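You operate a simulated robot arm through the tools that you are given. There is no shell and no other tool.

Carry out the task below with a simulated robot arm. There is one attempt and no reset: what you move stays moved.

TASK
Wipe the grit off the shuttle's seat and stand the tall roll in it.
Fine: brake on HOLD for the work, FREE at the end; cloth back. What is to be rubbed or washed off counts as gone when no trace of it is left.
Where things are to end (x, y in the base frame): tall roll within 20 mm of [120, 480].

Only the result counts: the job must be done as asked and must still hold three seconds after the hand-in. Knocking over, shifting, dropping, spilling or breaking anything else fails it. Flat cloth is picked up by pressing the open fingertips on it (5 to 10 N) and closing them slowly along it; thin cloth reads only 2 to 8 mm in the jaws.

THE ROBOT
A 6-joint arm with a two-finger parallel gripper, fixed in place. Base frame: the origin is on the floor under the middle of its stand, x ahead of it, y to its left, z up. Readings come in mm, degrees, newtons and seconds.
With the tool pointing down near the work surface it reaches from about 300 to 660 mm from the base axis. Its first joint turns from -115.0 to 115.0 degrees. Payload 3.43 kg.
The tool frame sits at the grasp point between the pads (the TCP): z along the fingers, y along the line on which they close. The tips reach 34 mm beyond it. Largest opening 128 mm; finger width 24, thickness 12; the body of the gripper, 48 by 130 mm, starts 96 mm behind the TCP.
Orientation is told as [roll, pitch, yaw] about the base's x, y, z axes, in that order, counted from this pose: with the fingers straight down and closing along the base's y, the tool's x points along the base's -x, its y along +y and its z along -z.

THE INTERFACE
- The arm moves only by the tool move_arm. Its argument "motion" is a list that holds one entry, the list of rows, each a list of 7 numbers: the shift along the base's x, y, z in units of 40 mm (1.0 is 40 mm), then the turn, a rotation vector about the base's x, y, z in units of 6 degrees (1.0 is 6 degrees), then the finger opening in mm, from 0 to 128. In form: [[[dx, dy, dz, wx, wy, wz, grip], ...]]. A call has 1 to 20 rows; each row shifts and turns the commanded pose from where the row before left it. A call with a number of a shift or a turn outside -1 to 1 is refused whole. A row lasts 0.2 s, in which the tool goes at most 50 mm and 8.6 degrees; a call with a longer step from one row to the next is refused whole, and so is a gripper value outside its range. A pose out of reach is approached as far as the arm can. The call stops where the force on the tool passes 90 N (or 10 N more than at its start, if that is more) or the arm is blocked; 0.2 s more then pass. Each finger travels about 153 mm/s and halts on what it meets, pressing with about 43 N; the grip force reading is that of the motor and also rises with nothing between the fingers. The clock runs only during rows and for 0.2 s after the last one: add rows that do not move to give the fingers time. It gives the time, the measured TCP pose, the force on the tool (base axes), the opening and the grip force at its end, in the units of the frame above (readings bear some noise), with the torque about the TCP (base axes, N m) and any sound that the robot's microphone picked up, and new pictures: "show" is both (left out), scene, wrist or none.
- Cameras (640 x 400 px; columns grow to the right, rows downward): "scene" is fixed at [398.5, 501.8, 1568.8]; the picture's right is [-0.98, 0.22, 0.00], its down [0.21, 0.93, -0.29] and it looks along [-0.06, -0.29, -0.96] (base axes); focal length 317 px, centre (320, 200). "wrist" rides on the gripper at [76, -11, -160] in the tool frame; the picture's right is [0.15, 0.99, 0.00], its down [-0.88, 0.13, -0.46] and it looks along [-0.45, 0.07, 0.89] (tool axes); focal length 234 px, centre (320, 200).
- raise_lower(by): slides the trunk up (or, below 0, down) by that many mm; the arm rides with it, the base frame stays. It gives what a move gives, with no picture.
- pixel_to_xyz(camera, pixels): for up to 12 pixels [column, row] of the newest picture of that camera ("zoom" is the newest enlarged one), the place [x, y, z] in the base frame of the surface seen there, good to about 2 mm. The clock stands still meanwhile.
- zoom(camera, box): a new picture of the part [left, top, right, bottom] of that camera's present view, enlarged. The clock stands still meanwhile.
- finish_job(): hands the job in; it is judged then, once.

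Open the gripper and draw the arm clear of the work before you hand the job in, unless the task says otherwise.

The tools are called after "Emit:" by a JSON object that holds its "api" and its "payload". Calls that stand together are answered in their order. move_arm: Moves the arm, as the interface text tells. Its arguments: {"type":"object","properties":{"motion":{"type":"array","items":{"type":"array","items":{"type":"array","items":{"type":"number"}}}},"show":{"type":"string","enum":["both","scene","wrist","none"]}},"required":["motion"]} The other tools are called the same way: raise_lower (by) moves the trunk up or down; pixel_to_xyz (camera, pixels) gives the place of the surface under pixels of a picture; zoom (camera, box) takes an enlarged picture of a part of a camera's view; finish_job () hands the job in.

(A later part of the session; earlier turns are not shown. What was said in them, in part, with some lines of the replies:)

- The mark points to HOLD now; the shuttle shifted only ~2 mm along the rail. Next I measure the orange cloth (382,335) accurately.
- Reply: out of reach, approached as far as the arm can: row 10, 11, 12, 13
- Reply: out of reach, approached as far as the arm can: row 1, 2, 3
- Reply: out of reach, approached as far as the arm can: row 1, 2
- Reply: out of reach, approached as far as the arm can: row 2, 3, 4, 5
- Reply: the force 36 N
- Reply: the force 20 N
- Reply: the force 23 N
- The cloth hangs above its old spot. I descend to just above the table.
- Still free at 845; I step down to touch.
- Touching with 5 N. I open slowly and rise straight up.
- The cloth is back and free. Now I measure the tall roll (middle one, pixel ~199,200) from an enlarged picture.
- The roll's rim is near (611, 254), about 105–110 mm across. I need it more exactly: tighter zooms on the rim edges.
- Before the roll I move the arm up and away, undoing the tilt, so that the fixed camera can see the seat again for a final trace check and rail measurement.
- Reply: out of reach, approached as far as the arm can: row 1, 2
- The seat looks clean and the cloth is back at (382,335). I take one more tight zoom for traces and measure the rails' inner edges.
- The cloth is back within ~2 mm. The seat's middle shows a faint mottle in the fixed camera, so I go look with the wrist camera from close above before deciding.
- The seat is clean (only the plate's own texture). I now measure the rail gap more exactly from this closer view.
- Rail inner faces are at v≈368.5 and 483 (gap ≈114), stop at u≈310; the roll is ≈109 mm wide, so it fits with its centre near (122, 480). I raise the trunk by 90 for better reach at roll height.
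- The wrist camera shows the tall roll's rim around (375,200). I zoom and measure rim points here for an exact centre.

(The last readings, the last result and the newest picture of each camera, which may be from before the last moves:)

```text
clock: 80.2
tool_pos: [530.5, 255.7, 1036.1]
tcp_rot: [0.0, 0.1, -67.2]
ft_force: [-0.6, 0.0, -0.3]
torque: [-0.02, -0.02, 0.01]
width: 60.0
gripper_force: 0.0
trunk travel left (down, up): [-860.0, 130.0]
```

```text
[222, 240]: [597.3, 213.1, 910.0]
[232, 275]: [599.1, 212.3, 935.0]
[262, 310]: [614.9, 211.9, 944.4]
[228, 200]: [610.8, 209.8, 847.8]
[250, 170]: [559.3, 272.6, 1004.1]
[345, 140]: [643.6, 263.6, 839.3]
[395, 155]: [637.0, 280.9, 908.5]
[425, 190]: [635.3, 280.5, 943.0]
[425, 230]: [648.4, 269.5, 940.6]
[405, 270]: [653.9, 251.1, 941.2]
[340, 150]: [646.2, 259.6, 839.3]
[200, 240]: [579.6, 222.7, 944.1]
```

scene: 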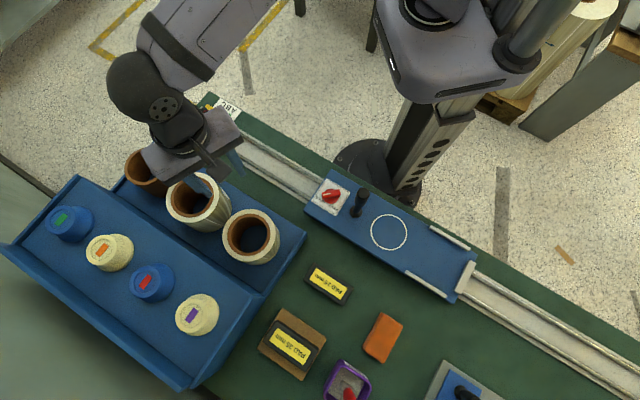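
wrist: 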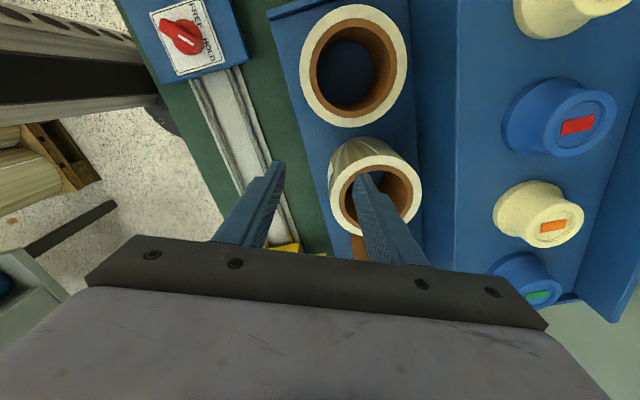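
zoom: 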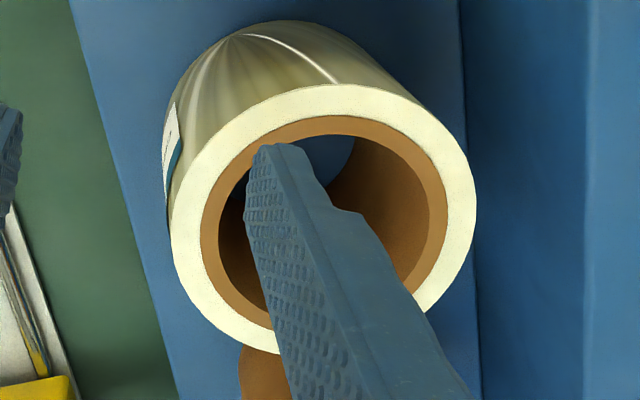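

Circle fit from these rim points: centre ≈ (614.7, 248.3), radius ≈ 53, wall from ≈36.5 to 53. I'll grip the near wall (one finger in the bore), TCP over (573.2, 231.5), yaw -68; I first come down to z≈1000 and move there.

Emit:
{"api": "move_arm", "payload": {"motion": [[[0, 0, -0.5, 0, 0, -0.13, 60], [0, 0, -0.4, 0, 0, 0, 60], [0.35, -0.2, 0, 0, 0, 0, 60], [0.35, -0.2, 0, 0, 0, 0, 60], [0.37, -0.205, 0, 0, 0, 0, 60], [0, 0, 0, 0, 0, 0, 60]]], "show": "both"}}

```text
clock: 81.6
tool_pos: [572.4, 232.1, 1001.9]
tcp_rot: [-0.1, 0.2, -68.1]
ft_force: [-0.6, -0.3, 0.0]
torque: [-0.02, 0.01, -0.02]
width: 59.9
gripper_force: 0.1
trunk travel left (down, up): [-860.0, 130.0]
```

scene: 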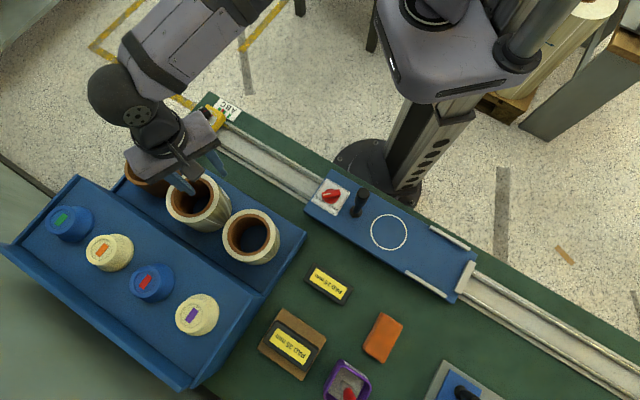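
wrist: 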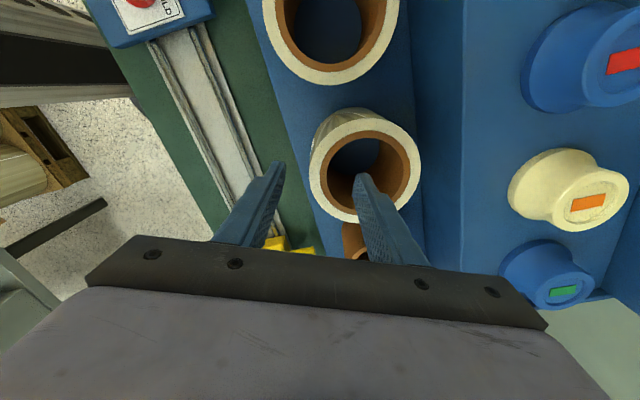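

The right finger is over the bore and the left one outside. I descend partway (tips ≈12 mm below the rim) and check for contact.

Emit:
{"api": "move_arm", "payload": {"motion": [[[0, 0, -0.3, 0, 0, 0, 60], [0, 0, -0.3, 0, 0, 0, 60], [0, 0, -0.3, 0, 0, 0, 60], [0, 0, 0, 0, 0, 0, 60]]], "show": "wrist"}}

```text
clock: 82.6
tool_pos: [573.2, 231.1, 963.7]
tcp_rot: [-0.1, 0.3, -68.1]
ft_force: [1.0, 0.8, 0.6]
torque: [-0.01, 0.0, 0.01]
width: 60.0
gripper_force: 0.1
trunk travel left (down, up): [-860.0, 130.0]
```

wrist: 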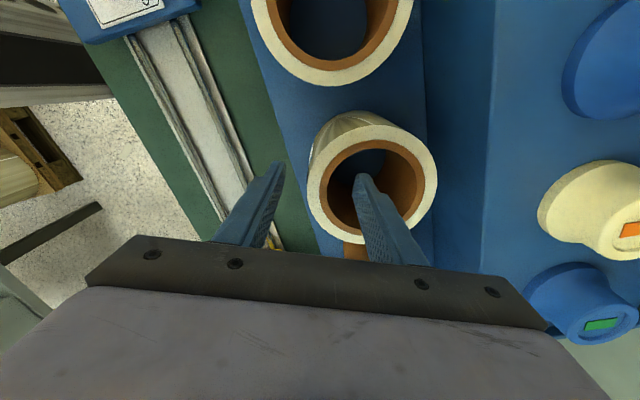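

The inner finger is in the bore without contact. I continue down to TCP z≈927.

Emit:
{"api": "move_arm", "payload": {"motion": [[[0, 0, -0.3, 0, 0, 0, 60], [0, 0, -0.3, 0, 0, 0, 60], [0, 0, -0.3, 0, 0, 0, 60], [0, 0, 0, 0, 0, 0, 60]]], "show": "both"}}

```text
clock: 83.6
tool_pos: [572.5, 233.2, 928.9]
tcp_rot: [-0.2, 0.1, -68.1]
ft_force: [0.1, 1.0, 0.5]
torque: [0.0, 0.01, 0.02]
width: 60.0
gripper_force: 0.0
trunk travel left (down, up): [-860.0, 130.0]
```

scene: 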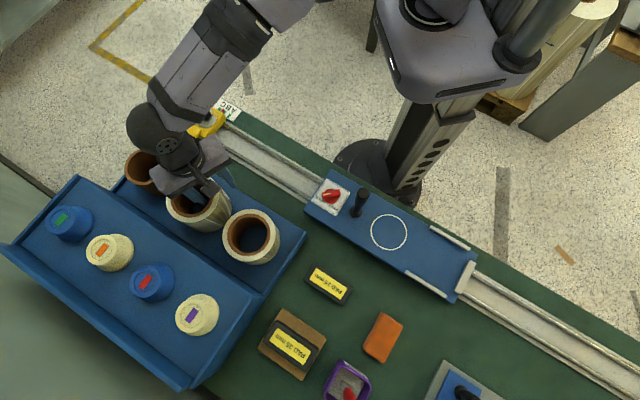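
wrist: 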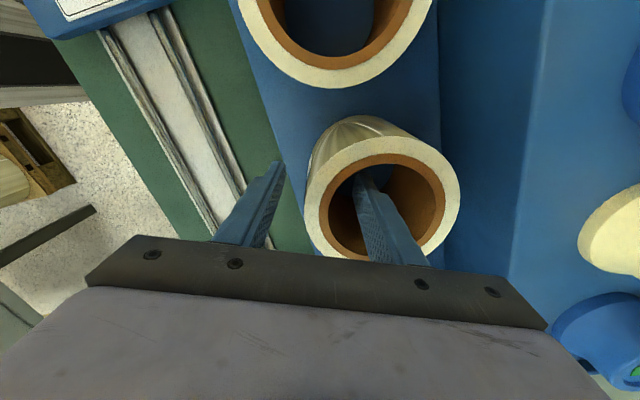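

Both fingers straddle the near wall with no contact. I close slowly.

Emit:
{"api": "move_arm", "payload": {"motion": [[[0, 0, 0, 0, 0, 0, 48], [0, 0, 0, 0, 0, 0, 38], [0, 0, 0, 0, 0, 0, 32], [0, 0, 0, 0, 0, 0, 28], [0, 0, 0, 0, 0, 0, 25], [0, 0, 0, 0, 0, 0, 22], [0, 0, 0, 0, 0, 0, 20], [0, 0, 0, 0, 0, 0, 18], [0, 0, 0, 0, 0, 0, 16], [0, 0, 0, 0, 0, 0, 14], [0, 0, 0, 0, 0, 0, 12], [0, 0, 0, 0, 0, 0, 10]]], "show": "wrist"}}

```text
clock: 86.2
tool_pos: [571.9, 233.7, 928.3]
tcp_rot: [-0.1, 0.3, -68.0]
ft_force: [1.7, 0.0, 1.5]
torque: [0.27, -0.13, -0.12]
width: 15.7
gripper_force: 42.5
trunk travel left (down, up): [-860.0, 130.0]
```

wrist: 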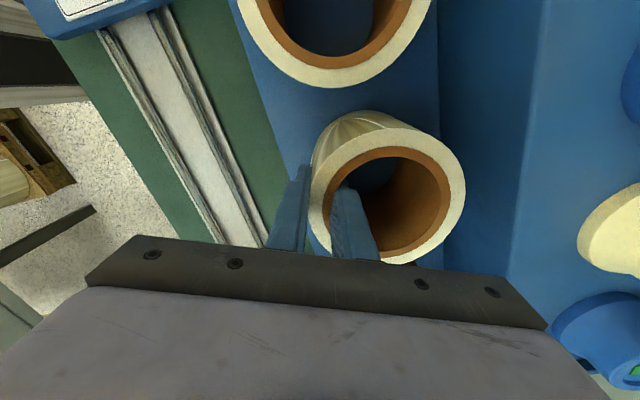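

The wall (15.7 mm) is gripped with 42.5 N. I lift 10 mm and read the load.

Emit:
{"api": "move_arm", "payload": {"motion": [[[0, 0, 0.05, 0, 0, 0, 10], [0, 0, 0.1, 0, 0, 0, 10], [0, 0, 0.1, 0, 0, 0, 10], [0, 0, 0, 0, 0, 0, 10]]], "show": "wrist"}}

```text
clock: 87.2
tool_pos: [573.2, 232.8, 937.3]
tcp_rot: [-0.1, 0.2, -68.1]
ft_force: [0.1, 0.5, -3.7]
torque: [-0.08, 0.19, 0.02]
width: 16.0
gripper_force: 43.6
trunk travel left (down, up): [-860.0, 130.0]
```

wrist: 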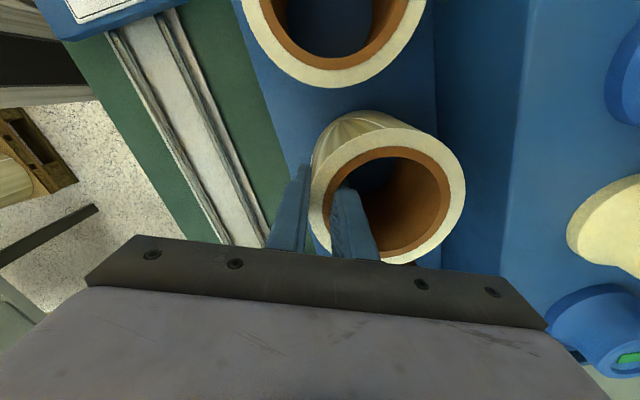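

The roll is lifted (3.7 N load, torque matches). I raise it with the trunk by 120 mm so it clears the short roll (top 923).

Emit:
{"api": "raise_lower", "payload": {"by": 120}}

Emit:
{"api": "move_arm", "payload": {"motion": [[[0, 0, 0, 0, 0, 0, 10]]], "show": "both"}}

```text
clock: 88.7
tool_pos: [574.3, 233.2, 1057.6]
tcp_rot: [-0.1, 0.2, -68.1]
ft_force: [0.4, -0.3, -4.1]
torque: [-0.1, 0.15, 0.02]
width: 15.8
gripper_force: 43.0
trunk travel left (down, up): [-980.0, 10.0]
```

```text
clock: 89.1
tool_pos: [573.7, 233.2, 1057.9]
tcp_rot: [-0.2, 0.2, -68.1]
ft_force: [-0.3, 0.8, -4.2]
torque: [-0.07, 0.19, 0.0]
width: 15.9
gripper_force: 43.2
trunk travel left (down, up): [-980.0, 10.0]
```

scene: 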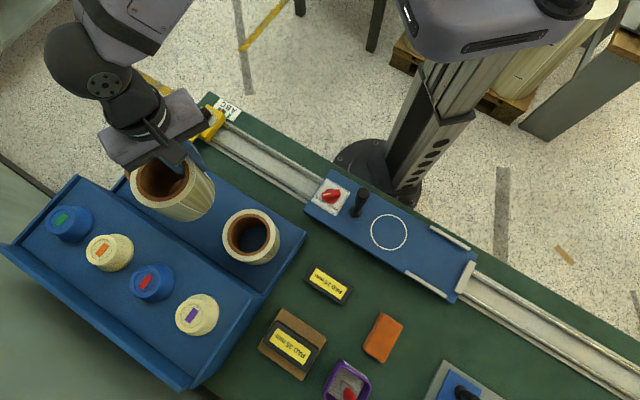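
wrist: 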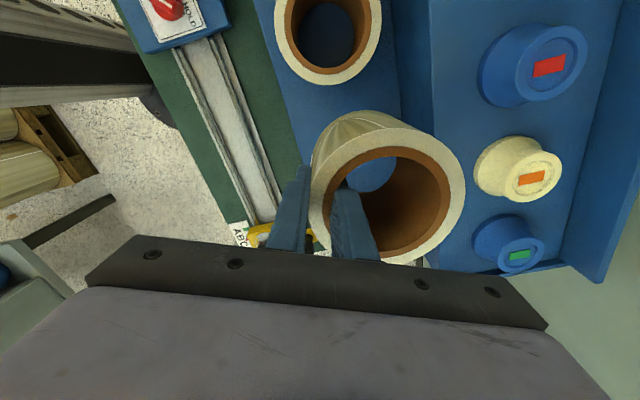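

Held straight and steady. I lift another 32 mm (roll bottom above the handle's 980) and start carrying it toward the seat, turning yaw gradually from -68 to -45.

Emit:
{"api": "move_arm", "payload": {"motion": [[[0, 0, 0.4, 0, 0, 0, 10], [0, 0, 0.4, 0, 0, 0, 10], [-0.3, 0.13, 0, 0, 0, 0.1, 10], [-0.5, 0.22, 0, 0, 0, 0.2, 10], [-0.67, 0.3, 0, 0, 0, 0.2, 10], [-0.67, 0.3, 0, 0, 0, 0.2, 10], [-0.67, 0.3, 0, 0, 0, 0.2, 10], [-0.67, 0.3, 0, 0, 0, 0.2, 10], [-0.67, 0.3, 0, 0, 0, 0.2, 10], [-0.67, 0.3, 0, 0, 0, 0.2, 10], [-0.67, 0.3, 0, 0, 0, 0.2, 10], [-0.5, 0.22, 0, 0, 0, 0.2, 10], [0, 0, 0, 0, 0, 0, 10]]], "show": "both"}}

```text
clock: 91.9
tool_pos: [333.4, 339.6, 1091.0]
tcp_rot: [-0.1, 0.2, -56.6]
ft_force: [0.7, 0.0, -4.0]
torque: [-0.12, 0.14, 0.0]
width: 15.9
gripper_force: 42.7
trunk travel left (down, up): [-980.0, 10.0]
```

scene: 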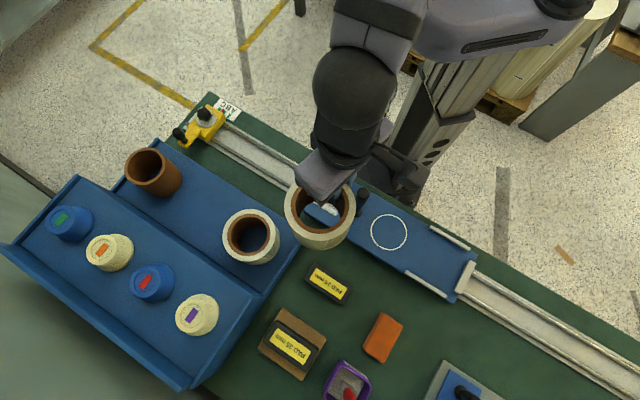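
wrist: 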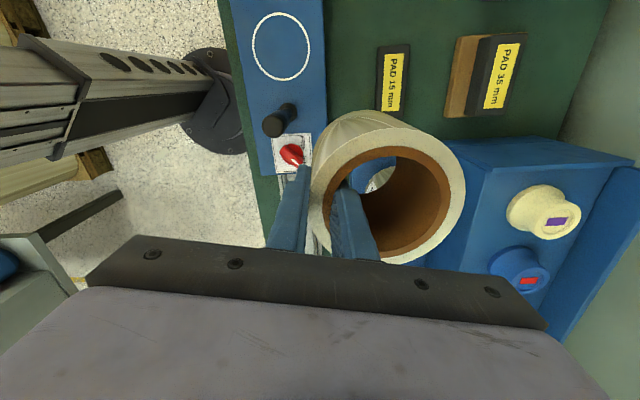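

All good. I continue to above the seat, reaching yaw -45.

Emit:
{"api": "move_arm", "payload": {"motion": [[[-0.4, 0.18, 0, 0, 0, 0.15, 10], [-0.6, 0.27, 0, 0, 0, 0.2, 10], [-0.67, 0.3, 0, 0, 0, 0.2, 10], [-0.67, 0.3, 0, 0, 0, 0.2, 10], [-0.67, 0.3, 0, 0, 0, 0.2, 10], [-0.67, 0.3, 0, 0, 0, 0.2, 10], [-0.67, 0.3, 0, 0, 0, 0.2, 10], [-0.67, 0.3, 0, 0, 0, 0.2, 10], [-0.62, 0.27, 0, 0, 0, 0.2, 10], [-0.45, 0.2, 0, 0, 0, 0.18, 10], [0, 0, -0.5, 0, 0, 0, 10], [0, 0, -0.6, 0, 0, 0, 10], [0, 0, -0.6, 0, 0, 0, 10], [0, 0, 0, 0, 0, 0, 10]]], "show": "both"}}

```text
clock: 94.9
tool_pos: [91.1, 447.9, 1022.9]
tcp_rot: [-0.1, 0.2, -45.1]
ft_force: [0.7, 0.0, -3.5]
torque: [-0.11, 0.13, -0.02]
width: 16.0
gripper_force: 43.1
trunk travel left (down, up): [-980.0, 10.0]
```

scene: 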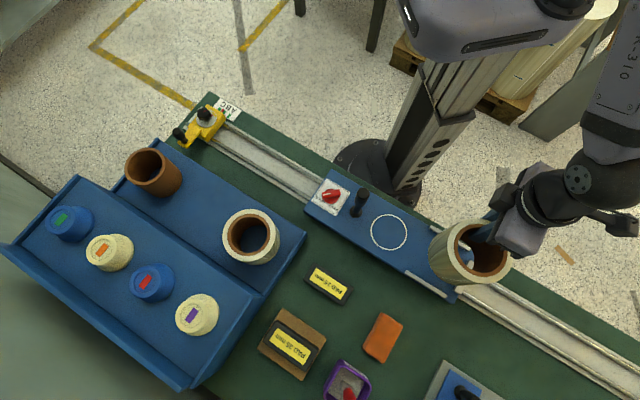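
wrist: 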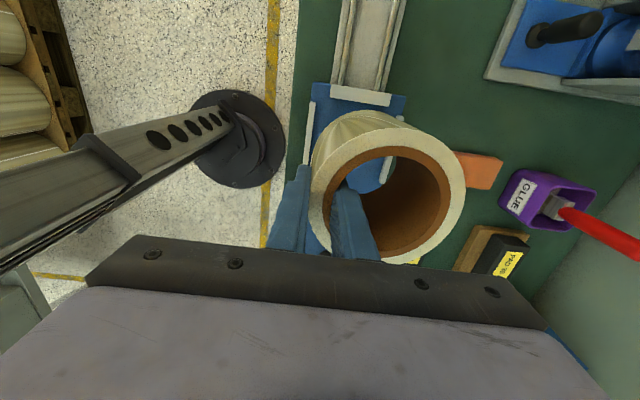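

The roll is above the seat. I measure its rim in this pose to find its actual centre relative to the rails.

Emit:
{"api": "zoom", "payload": {"camera": "wrist", "box": [290, 90, 490, 270]}}

Emit:
{"api": "zoom", "payload": {"camera": "scene", "box": [410, 205, 530, 305]}}

Emit:
{"api": "pixel_to_xyz", "payload": {"camera": "wrist", "pixels": [[314, 200], [320, 180], [340, 152], [370, 134], [400, 131], [430, 143], [452, 165], [462, 190], [461, 215], [450, 240], [430, 256], [316, 225]]}}

```text
2.22 times, centred on (390, 180) of wrist
```

zoom: 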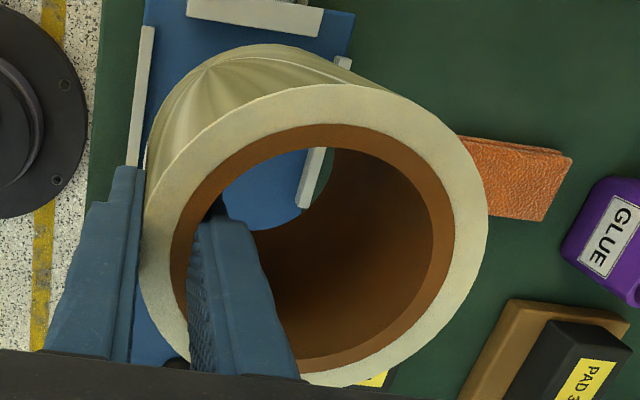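

```text
4.00 times, centred on (470, 255) of scene
```

zoom: 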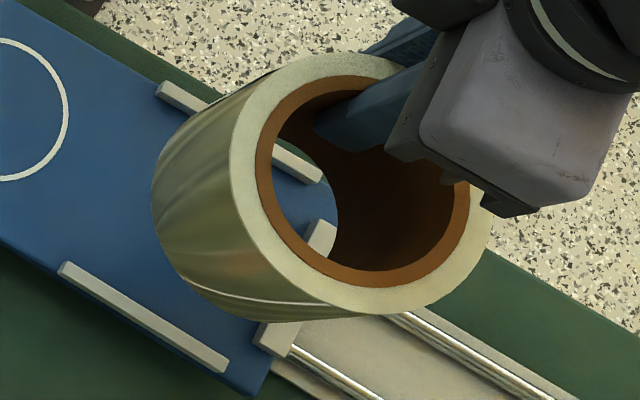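

```text
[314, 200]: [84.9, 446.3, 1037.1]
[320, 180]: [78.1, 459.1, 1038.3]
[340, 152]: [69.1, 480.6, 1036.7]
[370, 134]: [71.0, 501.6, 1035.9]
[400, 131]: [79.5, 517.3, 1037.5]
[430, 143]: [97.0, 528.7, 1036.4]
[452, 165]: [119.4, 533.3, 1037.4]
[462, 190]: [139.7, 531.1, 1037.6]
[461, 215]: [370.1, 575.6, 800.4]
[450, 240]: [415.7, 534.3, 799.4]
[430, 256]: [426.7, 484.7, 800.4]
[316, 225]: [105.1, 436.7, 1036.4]
```

Fit gives the roll centre ≈ (120, 482.5): v≈426 (gap centre 425.8), u≈256, slightly near the stop. I shift 4 mm away from the stop and lower until the bottom is just above the rails.

Emit:
{"api": "move_arm", "payload": {"motion": [[[0.07, -0.07, -0.3, 0, 0, 0, 10], [0, 0, -0.4, 0, 0, 0, 10], [0, 0, -0.4, 0, 0, 0, 10], [0, 0, -0.4, 0, 0, 0, 10], [0, 0, -0.3, 0, 0, 0, 10], [0, 0, -0.15, 0, 0, 0, 10], [0, 0, 0, 0, 0, 0, 10]]], "show": "both"}}

Emit:
{"api": "zoom", "payload": {"camera": "wrist", "box": [260, 70, 500, 270]}}

Emit:
{"api": "zoom", "payload": {"camera": "scene", "box": [400, 205, 500, 315]}}

```text
clock: 96.5
tool_pos: [93.4, 446.2, 945.1]
tcp_rot: [0.0, 0.2, -45.0]
ft_force: [-0.4, 0.1, -4.4]
torque: [-0.14, 0.14, 0.0]
width: 16.3
gripper_force: 42.7
trunk travel left (down, up): [-980.0, 10.0]
```

scene: 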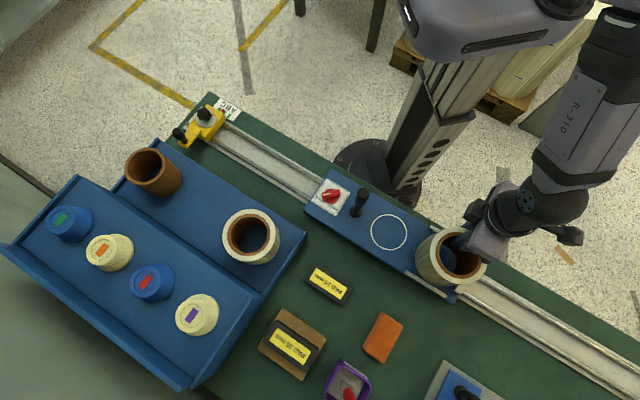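
wrist: 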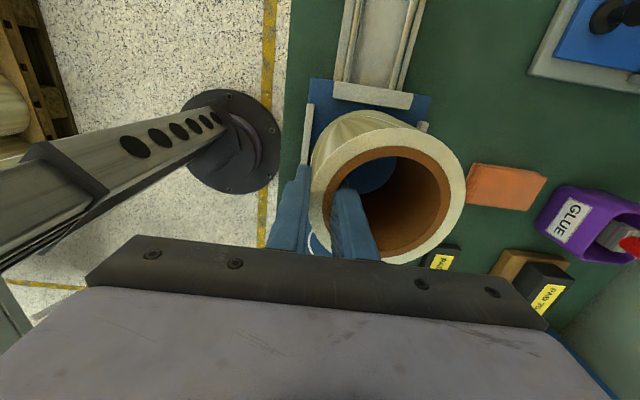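

```text
2.00 times, centred on (380, 170) of wrist
```

zoom: 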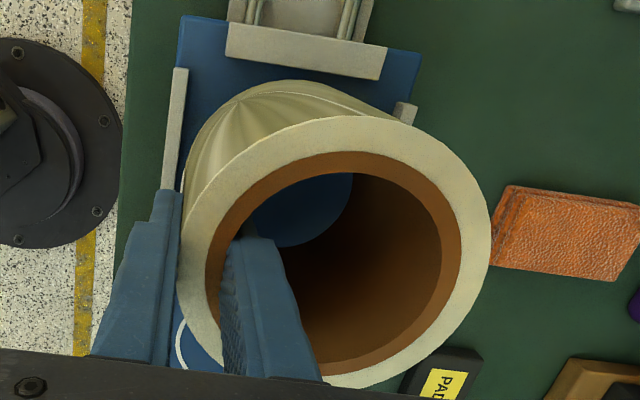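

```text
3.64 times, centred on (450, 260) of scene
```

zoom: 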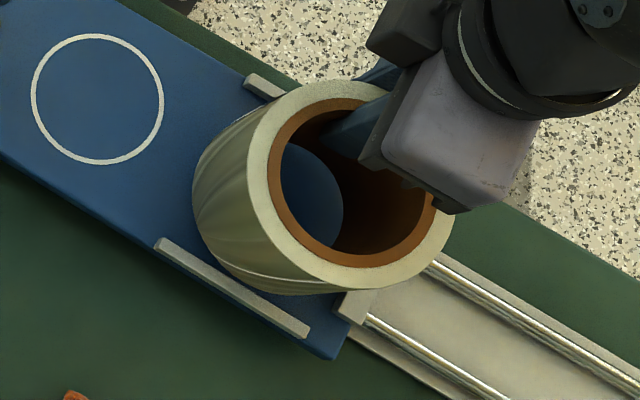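

The roll's bottom (~855) hangs between the rails with room to the stop. I lower 8 mm and check the force.

Emit:
{"api": "move_arm", "payload": {"motion": [[[0, 0, -0.1, 0, 0, 0, 10], [0, 0, -0.1, 0, 0, 0, 10], [0, 0, 0, 0, 0, 0, 10]]], "show": "none"}}

```text
clock: 97.3
tool_pos: [93.8, 447.3, 936.7]
tcp_rot: [-0.1, 0.2, -45.1]
ft_force: [-0.2, -0.4, -4.0]
torque: [-0.14, 0.1, -0.01]
width: 15.7
gripper_force: 43.1
trunk travel left (down, up): [-980.0, 10.0]
```

Still only the roll's weight; bottom is now about at rail-top height. Another 5 mm.

Emit:
{"api": "move_arm", "payload": {"motion": [[[0, 0, -0.06, 0, 0, 0, 10], [0, 0, -0.06, 0, 0, 0, 10], [0, 0, 0, 0, 0, 0, 10]]], "show": "none"}}

```text
clock: 98.1
tool_pos: [92.8, 445.1, 930.2]
tcp_rot: [0.0, 0.2, -45.1]
ft_force: [-1.3, 0.5, -3.4]
torque: [-0.11, 0.14, -0.03]
width: 16.2
gripper_force: 42.8
trunk travel left (down, up): [-980.0, 10.0]
```

The bottom has passed between the rails (≈840) without contact. I lower in small steps until it touches the plate.

Emit:
{"api": "move_arm", "payload": {"motion": [[[0, 0, -0.05, 0, 0, 0, 10], [0, 0, -0.05, 0, 0, 0, 10], [0, 0, 0, 0, 0, 0, 10]]], "show": "none"}}

```text
clock: 98.9
tool_pos: [94.6, 445.8, 926.9]
tcp_rot: [-0.3, 0.2, -45.1]
ft_force: [-0.3, 0.7, -3.9]
torque: [-0.16, 0.15, 0.0]
width: 16.0
gripper_force: 42.7
trunk travel left (down, up): [-980.0, 10.0]
```

Emit:
{"api": "move_arm", "payload": {"motion": [[[0, 0, -0.04, 0, 0, 0, 10], [0, 0, -0.03, 0, 0, 0, 10], [0, 0, 0, 0, 0, 0, 10]]], "show": "wrist"}}

```text
clock: 99.7
tool_pos: [92.2, 445.7, 924.5]
tcp_rot: [-0.1, 0.2, -45.1]
ft_force: [-0.2, -0.2, -2.2]
torque: [-0.04, 0.04, -0.08]
width: 15.8
gripper_force: 43.1
trunk travel left (down, up): [-980.0, 10.0]
```

wrist: 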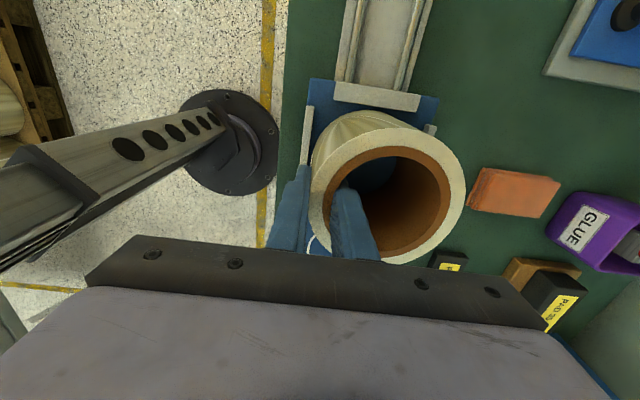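

The load dropped to 2.2 N and the torque vanished: the far edge starts to touch. I go down 1–2 mm more to seat it fully.

Emit:
{"api": "move_arm", "payload": {"motion": [[[0, 0, -0.03, 0, 0, 0, 10], [0, 0, 0, 0, 0, 0, 10]]], "show": "none"}}

```text
clock: 100.3
tool_pos: [92.6, 446.2, 925.0]
tcp_rot: [0.0, 0.3, -45.1]
ft_force: [-0.6, -0.2, 9.2]
torque: [-0.41, -0.41, -0.01]
width: 15.6
gripper_force: 43.2
trunk travel left (down, up): [-980.0, 10.0]
```

Seated (9 N up). I open slowly, symmetrically, and wait.

Emit:
{"api": "move_arm", "payload": {"motion": [[[0, 0, 0.015, 0, 0, 0, 15], [0, 0, 0, 0, 0, 0, 17], [0, 0, 0, 0, 0, 0, 20], [0, 0, 0, 0, 0, 0, 25], [0, 0, 0, 0, 0, 0, 32], [0, 0, 0, 0, 0, 0, 40], [0, 0, 0, 0, 0, 0, 50], [0, 0, 0, 0, 0, 0, 56], [0, 0, 0, 0, 0, 0, 56]]], "show": "both"}}

```text
clock: 102.3
tool_pos: [92.0, 444.9, 923.7]
tcp_rot: [-0.1, 0.2, -45.2]
ft_force: [0.2, -0.3, -0.3]
torque: [0.01, -0.02, -0.01]
width: 55.9
gripper_force: 0.0
trunk travel left (down, up): [-980.0, 10.0]
```

scene: 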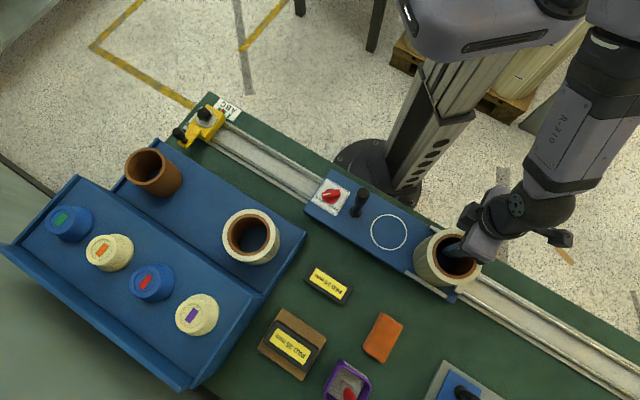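
wrist: 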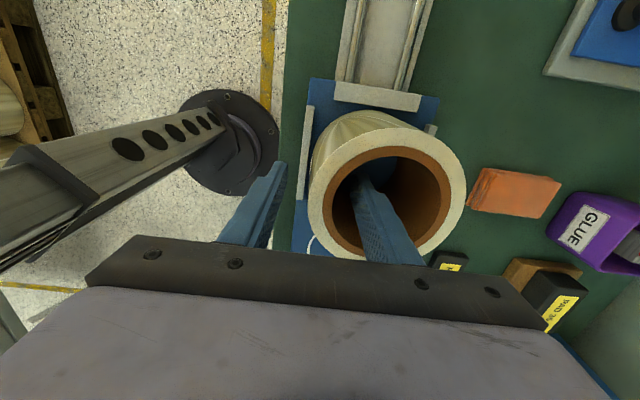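

The roll stands free between the open fingers. I rise straight up out of the bore.

Emit:
{"api": "move_arm", "payload": {"motion": [[[0, 0, 0.3, 0, 0, 0, 56], [0, 0, 0.5, 0, 0, 0, 56], [0, 0, 0.6, 0, 0, 0, 56], [0, 0, 0.7, 0, 0, 0, 56], [0, 0, 0.7, 0, 0, 0, 56], [0, 0, 0.7, 0, 0, 0, 56], [0, 0, 0, 0, 0, 0, 56]]], "show": "both"}}

Emit:
{"api": "zoom", "payload": {"camera": "scene", "box": [400, 205, 500, 315]}}

```text
clock: 103.9
tool_pos: [92.8, 445.8, 1065.7]
tcp_rot: [-0.1, 0.2, -45.1]
ft_force: [0.2, 0.7, 0.0]
torque: [0.03, -0.02, 0.01]
width: 56.1
gripper_force: 0.0
trunk travel left (down, up): [-980.0, 10.0]
```

scene: 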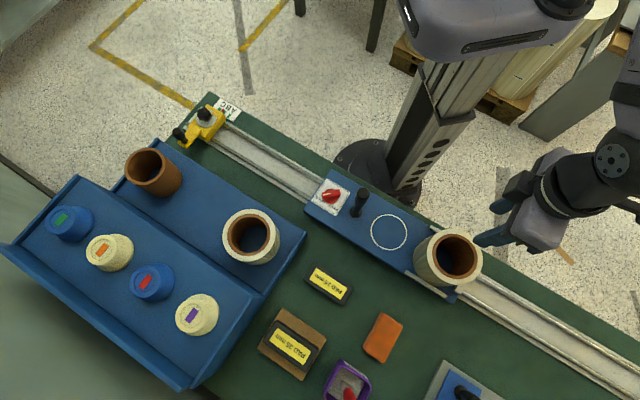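
wrist: 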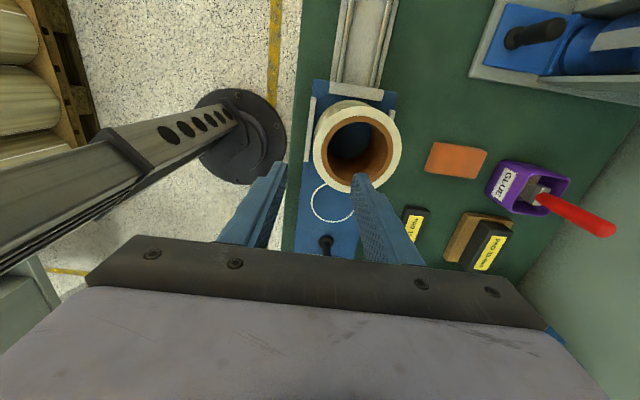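

```text
3.64 times, centred on (450, 260) of scene
```

zoom: 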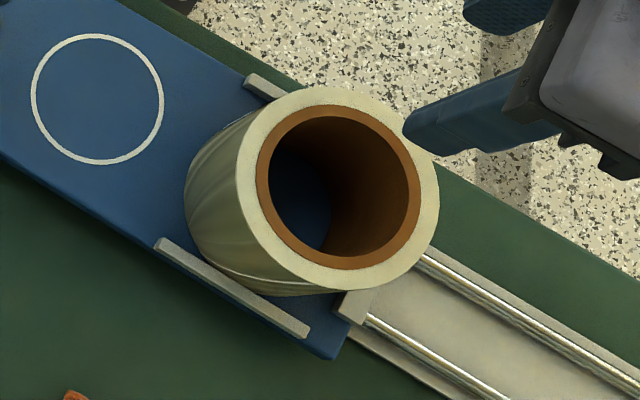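

The roll stands in the seat. I measure its rim to check the centre against (120, 480).

Emit:
{"api": "zoom", "payload": {"camera": "wrist", "box": [290, 80, 420, 210]}}

Emit:
{"api": "pixel_to_xyz", "payload": {"camera": "wrist", "pixels": [[316, 150], [320, 130], [335, 113], [358, 105], [380, 111], [395, 127], [398, 150], [390, 172], [378, 184], [322, 170], [340, 187], [357, 145]]}}

```text
3.08 times, centred on (355, 145) of wrist
```

zoom: 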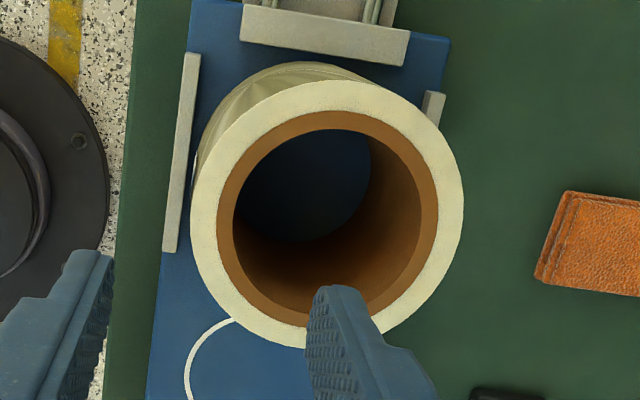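

```text
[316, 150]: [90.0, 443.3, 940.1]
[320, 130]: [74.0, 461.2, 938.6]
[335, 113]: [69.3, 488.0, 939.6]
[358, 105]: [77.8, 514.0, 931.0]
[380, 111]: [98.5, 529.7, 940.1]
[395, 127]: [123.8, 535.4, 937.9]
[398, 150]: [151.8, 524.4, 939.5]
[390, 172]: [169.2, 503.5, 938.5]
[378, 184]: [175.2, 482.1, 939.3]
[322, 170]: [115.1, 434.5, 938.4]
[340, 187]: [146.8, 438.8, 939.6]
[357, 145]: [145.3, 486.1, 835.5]
```

Roll centre ≈ (122, 484): 4.5 mm from the target, standing level. Next the knob: I re-measure it in the fixed camera before turning back to FREE.

Emit:
{"api": "zoom", "payload": {"camera": "scene", "box": [300, 165, 380, 225]}}

Emit:
{"api": "pixel_to_xyz", "payload": {"camera": "zoom", "pixels": [[206, 197], [318, 182], [210, 225], [320, 205], [260, 180], [265, 210], [225, 165], [300, 235], [232, 92], [386, 186], [134, 240], [290, 336]]}}

```text
6.67 times, centred on (340, 195) of scene
```

zoom: 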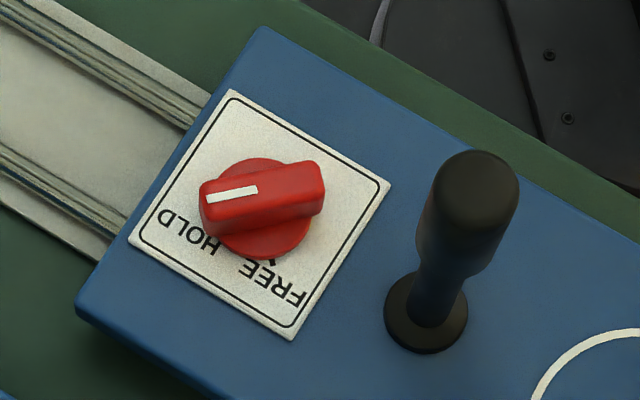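

```text
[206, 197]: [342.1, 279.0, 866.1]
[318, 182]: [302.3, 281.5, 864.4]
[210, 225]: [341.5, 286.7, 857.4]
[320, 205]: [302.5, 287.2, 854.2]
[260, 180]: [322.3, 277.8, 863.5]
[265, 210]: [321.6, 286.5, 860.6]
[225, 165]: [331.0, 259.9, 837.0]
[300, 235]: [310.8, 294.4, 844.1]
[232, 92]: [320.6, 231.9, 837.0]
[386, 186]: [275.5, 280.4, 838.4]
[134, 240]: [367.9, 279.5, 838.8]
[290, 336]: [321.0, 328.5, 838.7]
```

Knob centre is ≈ (321.5, 280), bar along x pointing to HOLD. I move above it with yaw 0 and 50 mm opening.

Emit:
{"api": "move_arm", "payload": {"motion": [[[0.4, -0.29, 0.2, 0, 0, 0.7, 50], [0.65, -0.47, 0, 0, 0, 0.85, 50], [0.68, -0.49, 0, 0, 0, 0.85, 50], [0.68, -0.49, 0, 0, 0, 0.85, 50], [0.68, -0.49, 0, 0, 0, 0.85, 50], [0.68, -0.49, 0, 0, 0, 0.85, 50], [0.68, -0.49, 0, 0, 0, 0.85, 50], [0.68, -0.49, -0.2, 0, 0, 0.85, 50], [0.59, -0.445, -0.4, 0, 0, 0.85, 50], [0, 0, -0.4, 0, 0, 0, 50], [0, 0, 0, 0, 0, 0, 50]]], "show": "both"}}

```text
clock: 106.3
tool_pos: [321.9, 280.1, 1033.1]
tcp_rot: [-0.1, 0.2, 0.0]
ft_force: [-0.5, -0.5, 0.0]
torque: [0.01, 0.0, 0.0]
width: 49.8
gripper_force: 0.1
trunk travel left (down, up): [-980.0, 10.0]
```

scene: 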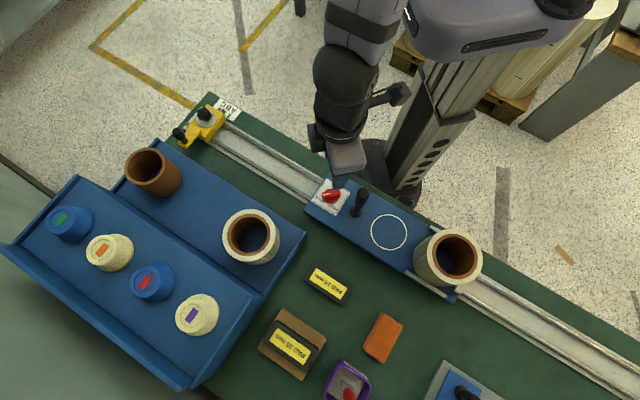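
wrist: 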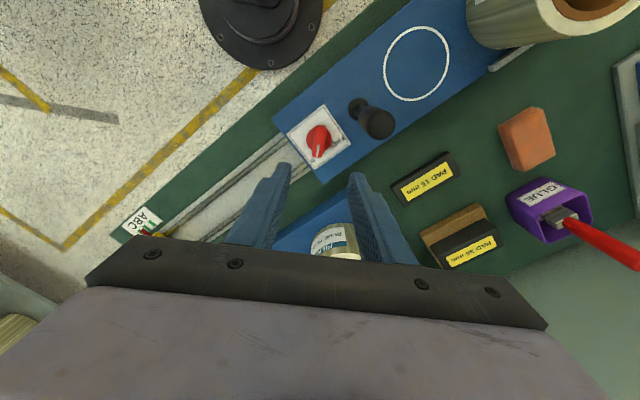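

Centred over the knob. I descend to TCP z≈890.

Emit:
{"api": "move_arm", "payload": {"motion": [[[0, 0, -0.6, 0, 0, 0, 50], [0, 0, -0.6, 0, 0, 0, 50], [0, 0, -0.6, 0, 0, 0, 50], [0, 0, -0.6, 0, 0, 0, 50], [0, 0, -0.6, 0, 0, 0, 50], [0, 0, -0.4, 0, 0, 0, 50], [0, 0, -0.18, 0, 0, 0, 50], [0, 0, 0, 0, 0, 0, 50]]], "show": "wrist"}}

```text
clock: 108.1
tool_pos: [322.3, 279.5, 888.8]
tcp_rot: [-0.1, 0.3, -0.1]
ft_force: [0.4, 0.1, 0.5]
torque: [-0.01, 0.01, 0.0]
width: 50.0
gripper_force: 0.1
trunk travel left (down, up): [-980.0, 10.0]
```

wrist: 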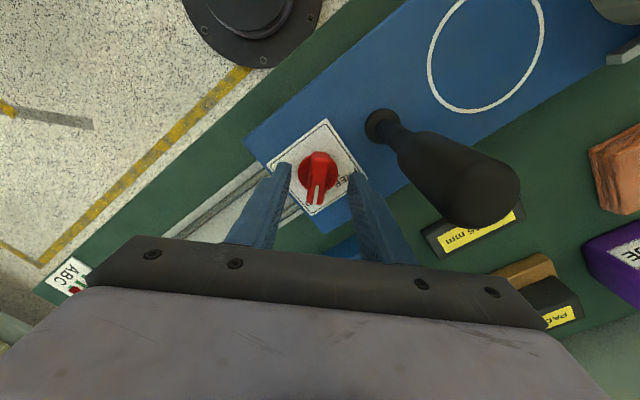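

The bar is between the tips. I close slowly, a hair higher.

Emit:
{"api": "move_arm", "payload": {"motion": [[[0, 0, 0.03, 0, 0, 0, 35], [0, 0, 0, 0, 0, 0, 24], [0, 0, 0, 0, 0, 0, 19], [0, 0, 0, 0, 0, 0, 17], [0, 0, 0, 0, 0, 0, 16], [0, 0, 0, 0, 0, 0, 14], [0, 0, 0, 0, 0, 0, 12], [0, 0, 0, 0, 0, 0, 12]]], "show": "none"}}

```text
clock: 109.9
tool_pos: [322.8, 278.1, 889.5]
tcp_rot: [-0.1, 0.3, -0.2]
ft_force: [2.1, -9.3, 0.3]
torque: [-0.18, 0.02, 0.13]
width: 17.3
gripper_force: 4.4
trunk travel left (down, up): [-980.0, 10.0]
```

One finger touched first (9 N toward -y), so the knob sits a bit lower in y. I shift the command -2 mm in y and finish closing.

Emit:
{"api": "move_arm", "payload": {"motion": [[[0, -0.05, 0, 0, 0, 0, 10], [0, 0, 0, 0, 0, 0, 10], [0, 0, 0, 0, 0, 0, 10], [0, 0, 0, 0, 0, 0, 10]]], "show": "none"}}

```text
clock: 110.9
tool_pos: [321.5, 279.0, 891.5]
tcp_rot: [0.0, 0.4, -0.1]
ft_force: [-0.8, -2.1, -2.2]
torque: [0.02, 0.95, 0.05]
width: 15.8
gripper_force: 45.1
trunk travel left (down, up): [-980.0, 10.0]
```

Gripped with small side forces. I turn +90° back to FREE.

Emit:
{"api": "move_arm", "payload": {"motion": [[[0, 0, 0, 0, 0, 0.8, 10], [0, 0, 0, 0, 0, 1, 10], [0, 0, 0, 0, 0, 1, 10], [0, 0, 0, 0, 0, 1, 10], [0, 0, 0, 0, 0, 1, 10], [0, 0, 0, 0, 0, 1, 10], [0, 0, 0, 0, 0, 1, 10], [0, 0, 0, 0, 0, 1, 10], [0, 0, 0, 0, 0, 1, 10], [0, 0, 0, 0, 0, 1, 10], [0, 0, 0, 0, 0, 1, 10], [0, 0, 0, 0, 0, 1, 10], [0, 0, 0, 0, 0, 1, 10], [0, 0, 0, 0, 0, 1, 10], [0, 0, 0, 0, 0, 1, 10], [0, 0, 0, 0, 0, 0.2, 10], [0, 0, 0, 0, 0, 0, 10]]], "show": "both"}}

```text
clock: 114.5
tool_pos: [322.0, 278.1, 889.9]
tcp_rot: [-0.1, 0.3, 90.1]
ft_force: [-3.2, -2.9, -2.6]
torque: [-0.1, 0.12, 0.02]
width: 15.9
gripper_force: 44.6
trunk travel left (down, up): [-980.0, 10.0]
```

scene: 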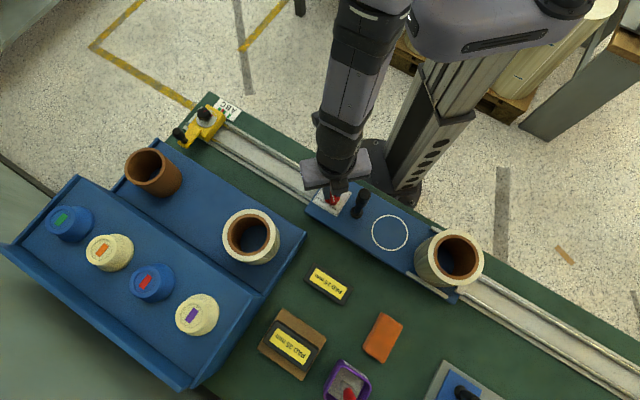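
wrist: 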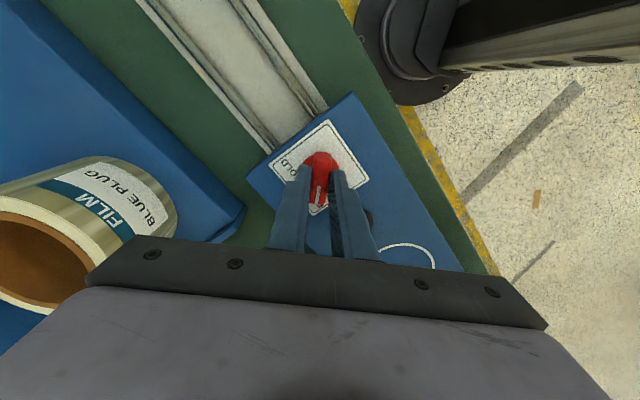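

The knob turned. I zoom to see how far the shuttle may have crept while being freed.

Emit:
{"api": "zoom", "payload": {"camera": "scene", "box": [290, 150, 490, 310]}}

Emit:
{"api": "pixel_to_xyz", "payload": {"camera": "zoom", "pixels": [[276, 212], [365, 210], [320, 163], [320, 251], [108, 160], [105, 155], [180, 162], [418, 250], [470, 200]]}}

```text
2.50 times, centred on (390, 230) of scene
```

zoom: 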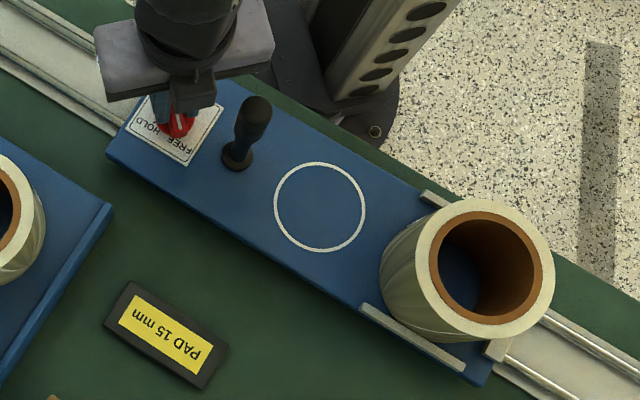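

```text
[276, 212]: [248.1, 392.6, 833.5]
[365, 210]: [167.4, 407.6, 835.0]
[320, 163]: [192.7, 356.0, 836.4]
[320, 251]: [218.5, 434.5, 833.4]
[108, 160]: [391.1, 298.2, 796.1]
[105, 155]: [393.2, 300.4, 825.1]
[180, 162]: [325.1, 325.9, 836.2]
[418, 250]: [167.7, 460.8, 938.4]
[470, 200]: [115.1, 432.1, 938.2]
```

The shuttle crept ≈5 mm toward +u compared with the start (ring from zoom px (315,203) to (320,207)). Still gripping the knob and with the brake free, I ease it back 5 mm slowly.

Emit:
{"api": "move_arm", "payload": {"motion": [[[0.015, -0.015, 0, 0, 0, 0, 10], [0.02, -0.02, 0, 0, 0, 0, 10], [0.02, -0.02, 0, 0, 0, 0, 10], [0.02, -0.02, 0, 0, 0, 0, 10], [0.015, -0.015, 0, 0, 0, 0, 10], [0, 0, 0, 0, 0, 0, 10], [0, 0, 0, 0, 0, 0, 10]]], "show": "scene"}}

Emit:
{"api": "zoom", "payload": {"camera": "scene", "box": [290, 150, 490, 310]}}

```text
clock: 116.1
tool_pos: [324.4, 274.2, 890.2]
tcp_rot: [0.0, 0.3, 90.0]
ft_force: [-4.1, -1.2, -8.3]
torque: [0.77, 0.08, 0.02]
width: 15.5
gripper_force: 45.0
trunk travel left (down, up): [-980.0, 10.0]
```

scene: 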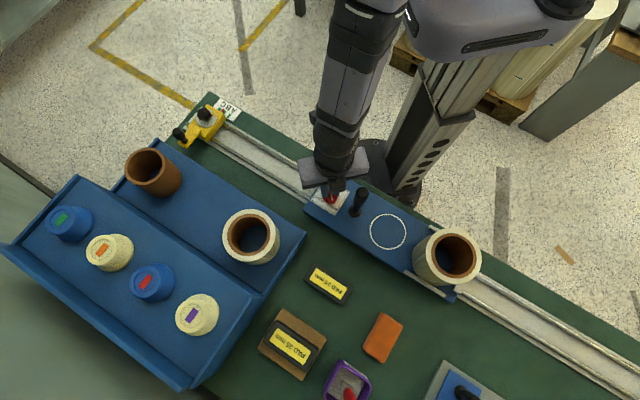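

```text
2.50 times, centred on (390, 230) of scene
```

zoom: 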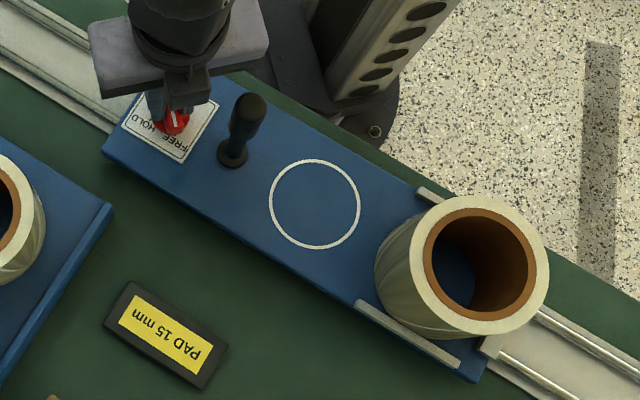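

The ring is back at its original pixels (315,203). Now I open the fingers slowly and rise.

Emit:
{"api": "move_arm", "payload": {"motion": [[[0, 0, 0, 0, 0, 0, 15], [0, 0, 0, 0, 0, 0, 17], [0, 0, 0, 0, 0, 0, 20], [0, 0, 0, 0, 0, 0, 28], [0, 0, 0, 0, 0, 0, 40], [0, 0, 0, 0, 0, 0, 50], [0, 0, 0.3, 0, 0, 0, 50], [0, 0, 0.6, 0, 0, 0, 50], [0, 0, 0.9, 0, 0, 0, 50], [0, 0, 0.9, 0, 0, 0, 50], [0, 0, 0.9, 0, 0, 0, 50], [0, 0, 0, 0, 0, 0, 50]]], "show": "both"}}

Emit:
{"api": "zoom", "payload": {"camera": "wrist", "box": [260, 90, 400, 200]}}

Emit:
{"api": "zoom", "payload": {"camera": "scene", "box": [290, 150, 490, 310]}}

```text
clock: 118.7
tool_pos: [324.0, 274.4, 1034.4]
tcp_rot: [0.0, 0.3, 89.9]
ft_force: [1.1, 0.6, -0.8]
torque: [0.0, 0.03, 0.02]
width: 49.9
gripper_force: 0.1
trunk travel left (down, up): [-980.0, 10.0]
```

scene: 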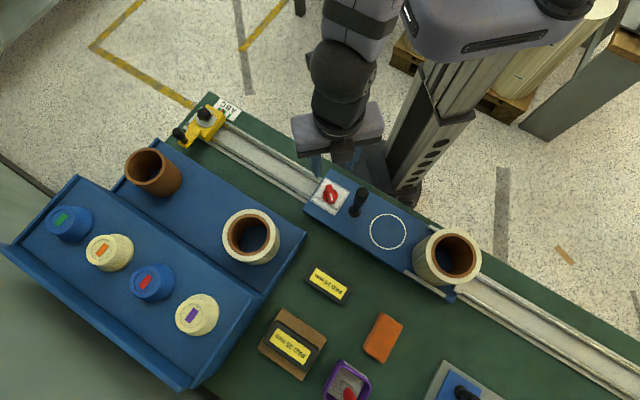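
wrist: 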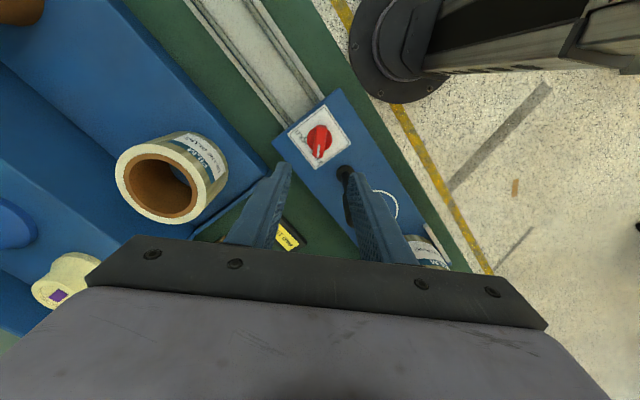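

```text
3.64 times, centred on (330, 145) of wrist
```

zoom: 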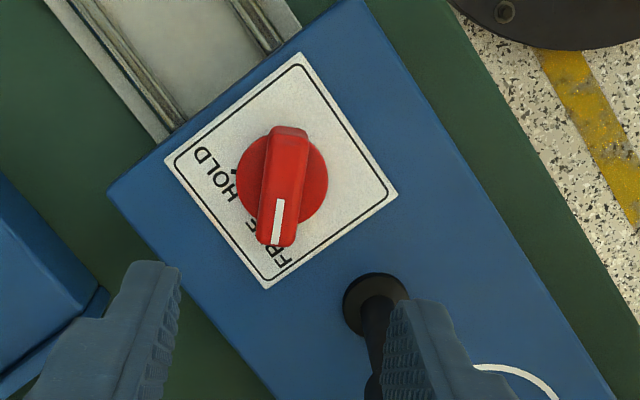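

```text
2.50 times, centred on (390, 230) of scene
```

zoom: 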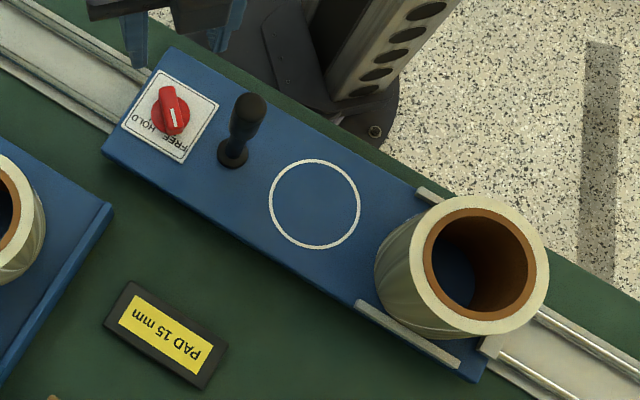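

The mark is at FREE and the shuttle is at its starting position. I compare the knob with the first picture and re-measure the roll.

Emit:
{"api": "zoom", "payload": {"camera": "scene", "box": [300, 165, 380, 225]}}

Emit:
{"api": "zoom", "payload": {"camera": "scene", "box": [400, 215, 500, 305]}}

Emit:
{"api": "pixel_to_xyz", "payload": {"camera": "zoom", "pixels": [[220, 130], [250, 80], [300, 58], [370, 60], [425, 100], [440, 150], [410, 210], [350, 245], [290, 240], [240, 200], [330, 60], [425, 190]]}}

```text
6.67 times, centred on (340, 195) of scene
```

zoom: 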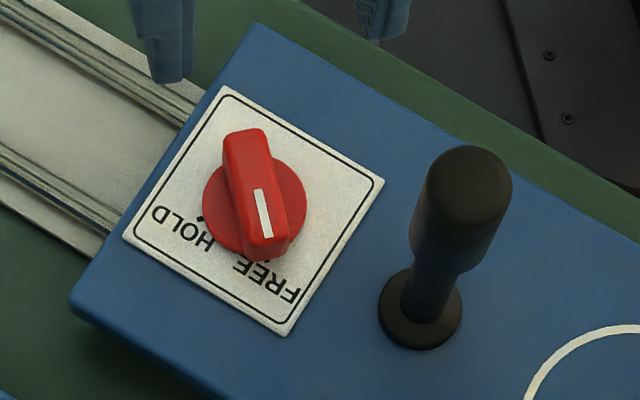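

```text
4.44 times, centred on (450, 260) of scene
```

zoom: 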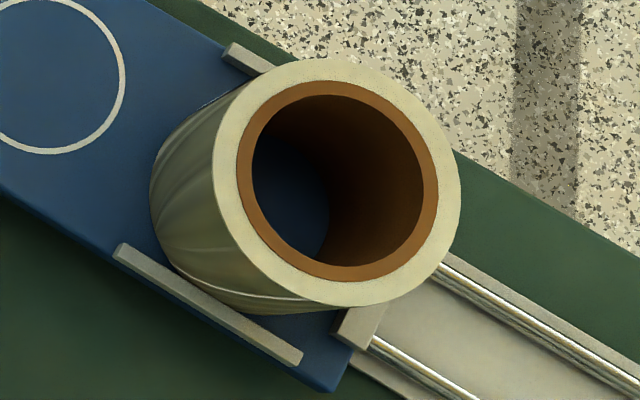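

```text
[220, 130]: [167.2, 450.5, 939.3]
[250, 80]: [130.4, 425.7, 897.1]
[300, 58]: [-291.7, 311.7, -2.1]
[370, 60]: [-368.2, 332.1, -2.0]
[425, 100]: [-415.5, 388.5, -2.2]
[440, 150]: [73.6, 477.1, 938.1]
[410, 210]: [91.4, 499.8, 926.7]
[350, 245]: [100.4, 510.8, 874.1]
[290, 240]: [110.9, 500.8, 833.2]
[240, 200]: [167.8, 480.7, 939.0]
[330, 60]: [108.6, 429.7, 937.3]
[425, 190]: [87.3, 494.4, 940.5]
```

Everything matches: knob at FREE, roll standing in the seat near (123, 481), cloth in place. I open the gripper and draw the arm up and clear.

Emit:
{"api": "move_arm", "payload": {"motion": [[[0, 0, 0.7, 0, 0, 0, 90], [0, 0, 0.8, 0, 0, 0, 120], [0, 0, 0.8, 0, 0, 0, 128], [-0.4, 0, 0.5, 0, 0, 0, 128], [-0.6, 0, 0, 0, 0, 0, 128], [-0.6, 0, 0, 0, 0, 0, 128], [-0.4, 0, 0, 0, 0, 0, 128], [0, 0, 0, 0, 0, 0, 128], [0, 0, 0, 0, 0, 0, 128], [0, 0, 0, 0, 0, 0, 128]]], "show": "both"}}

```text
clock: 120.9
tool_pos: [244.9, 274.3, 1146.2]
tcp_rot: [-0.1, 0.2, 89.9]
ft_force: [0.7, -0.3, 0.2]
torque: [0.04, 0.01, 0.0]
width: 127.9
gripper_force: 0.1
trunk travel left (down, up): [-980.0, 10.0]
```

scene: 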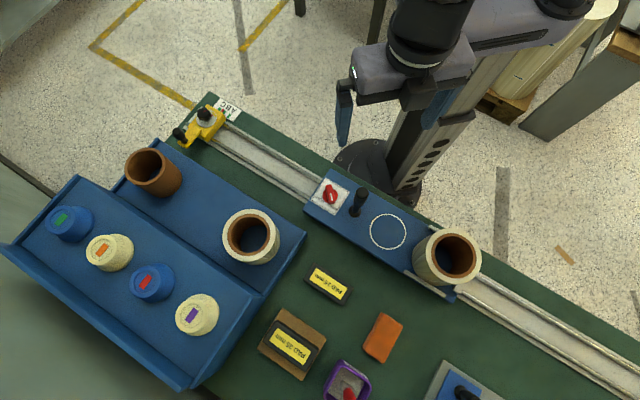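
wrist: 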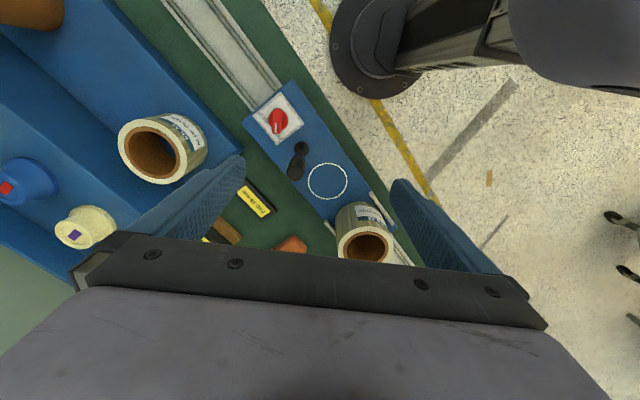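

The arm is clear and the gripper open. The tall roll stands in the wiped seat (448,257), the cloth lies at its place (382,337), and the brake is at FREE. I hand in the job.

Emit:
{"api": "finish_job", "payload": {}}

```text
The job is handed in.
```

The tall roll is standing in the shuttle's seat, and the job is handed in. It was judged at hand-in, but I was shown no result.

- **Seat:** I wiped the grit off in two rounds. Close views before I placed the roll showed only the plate's own blue texture, with no trace left.
- **Roll:** its centre is about (123, 481), roughly 3 mm from [120, 480]. It stands level between the side rails.
- **Brake:** it was on HOLD for the wiping and placing, and the mark is back on FREE, matching the first picture.
- **Shuttle:** it crept about 5 mm along the rail while I turned the knob. I eased it back, and the white ring is at its starting position again.
- **Cloth:** it is back within about 2–3 mm of where it lay.

Nothing else was moved. The arm is drawn clear with the gripper open.
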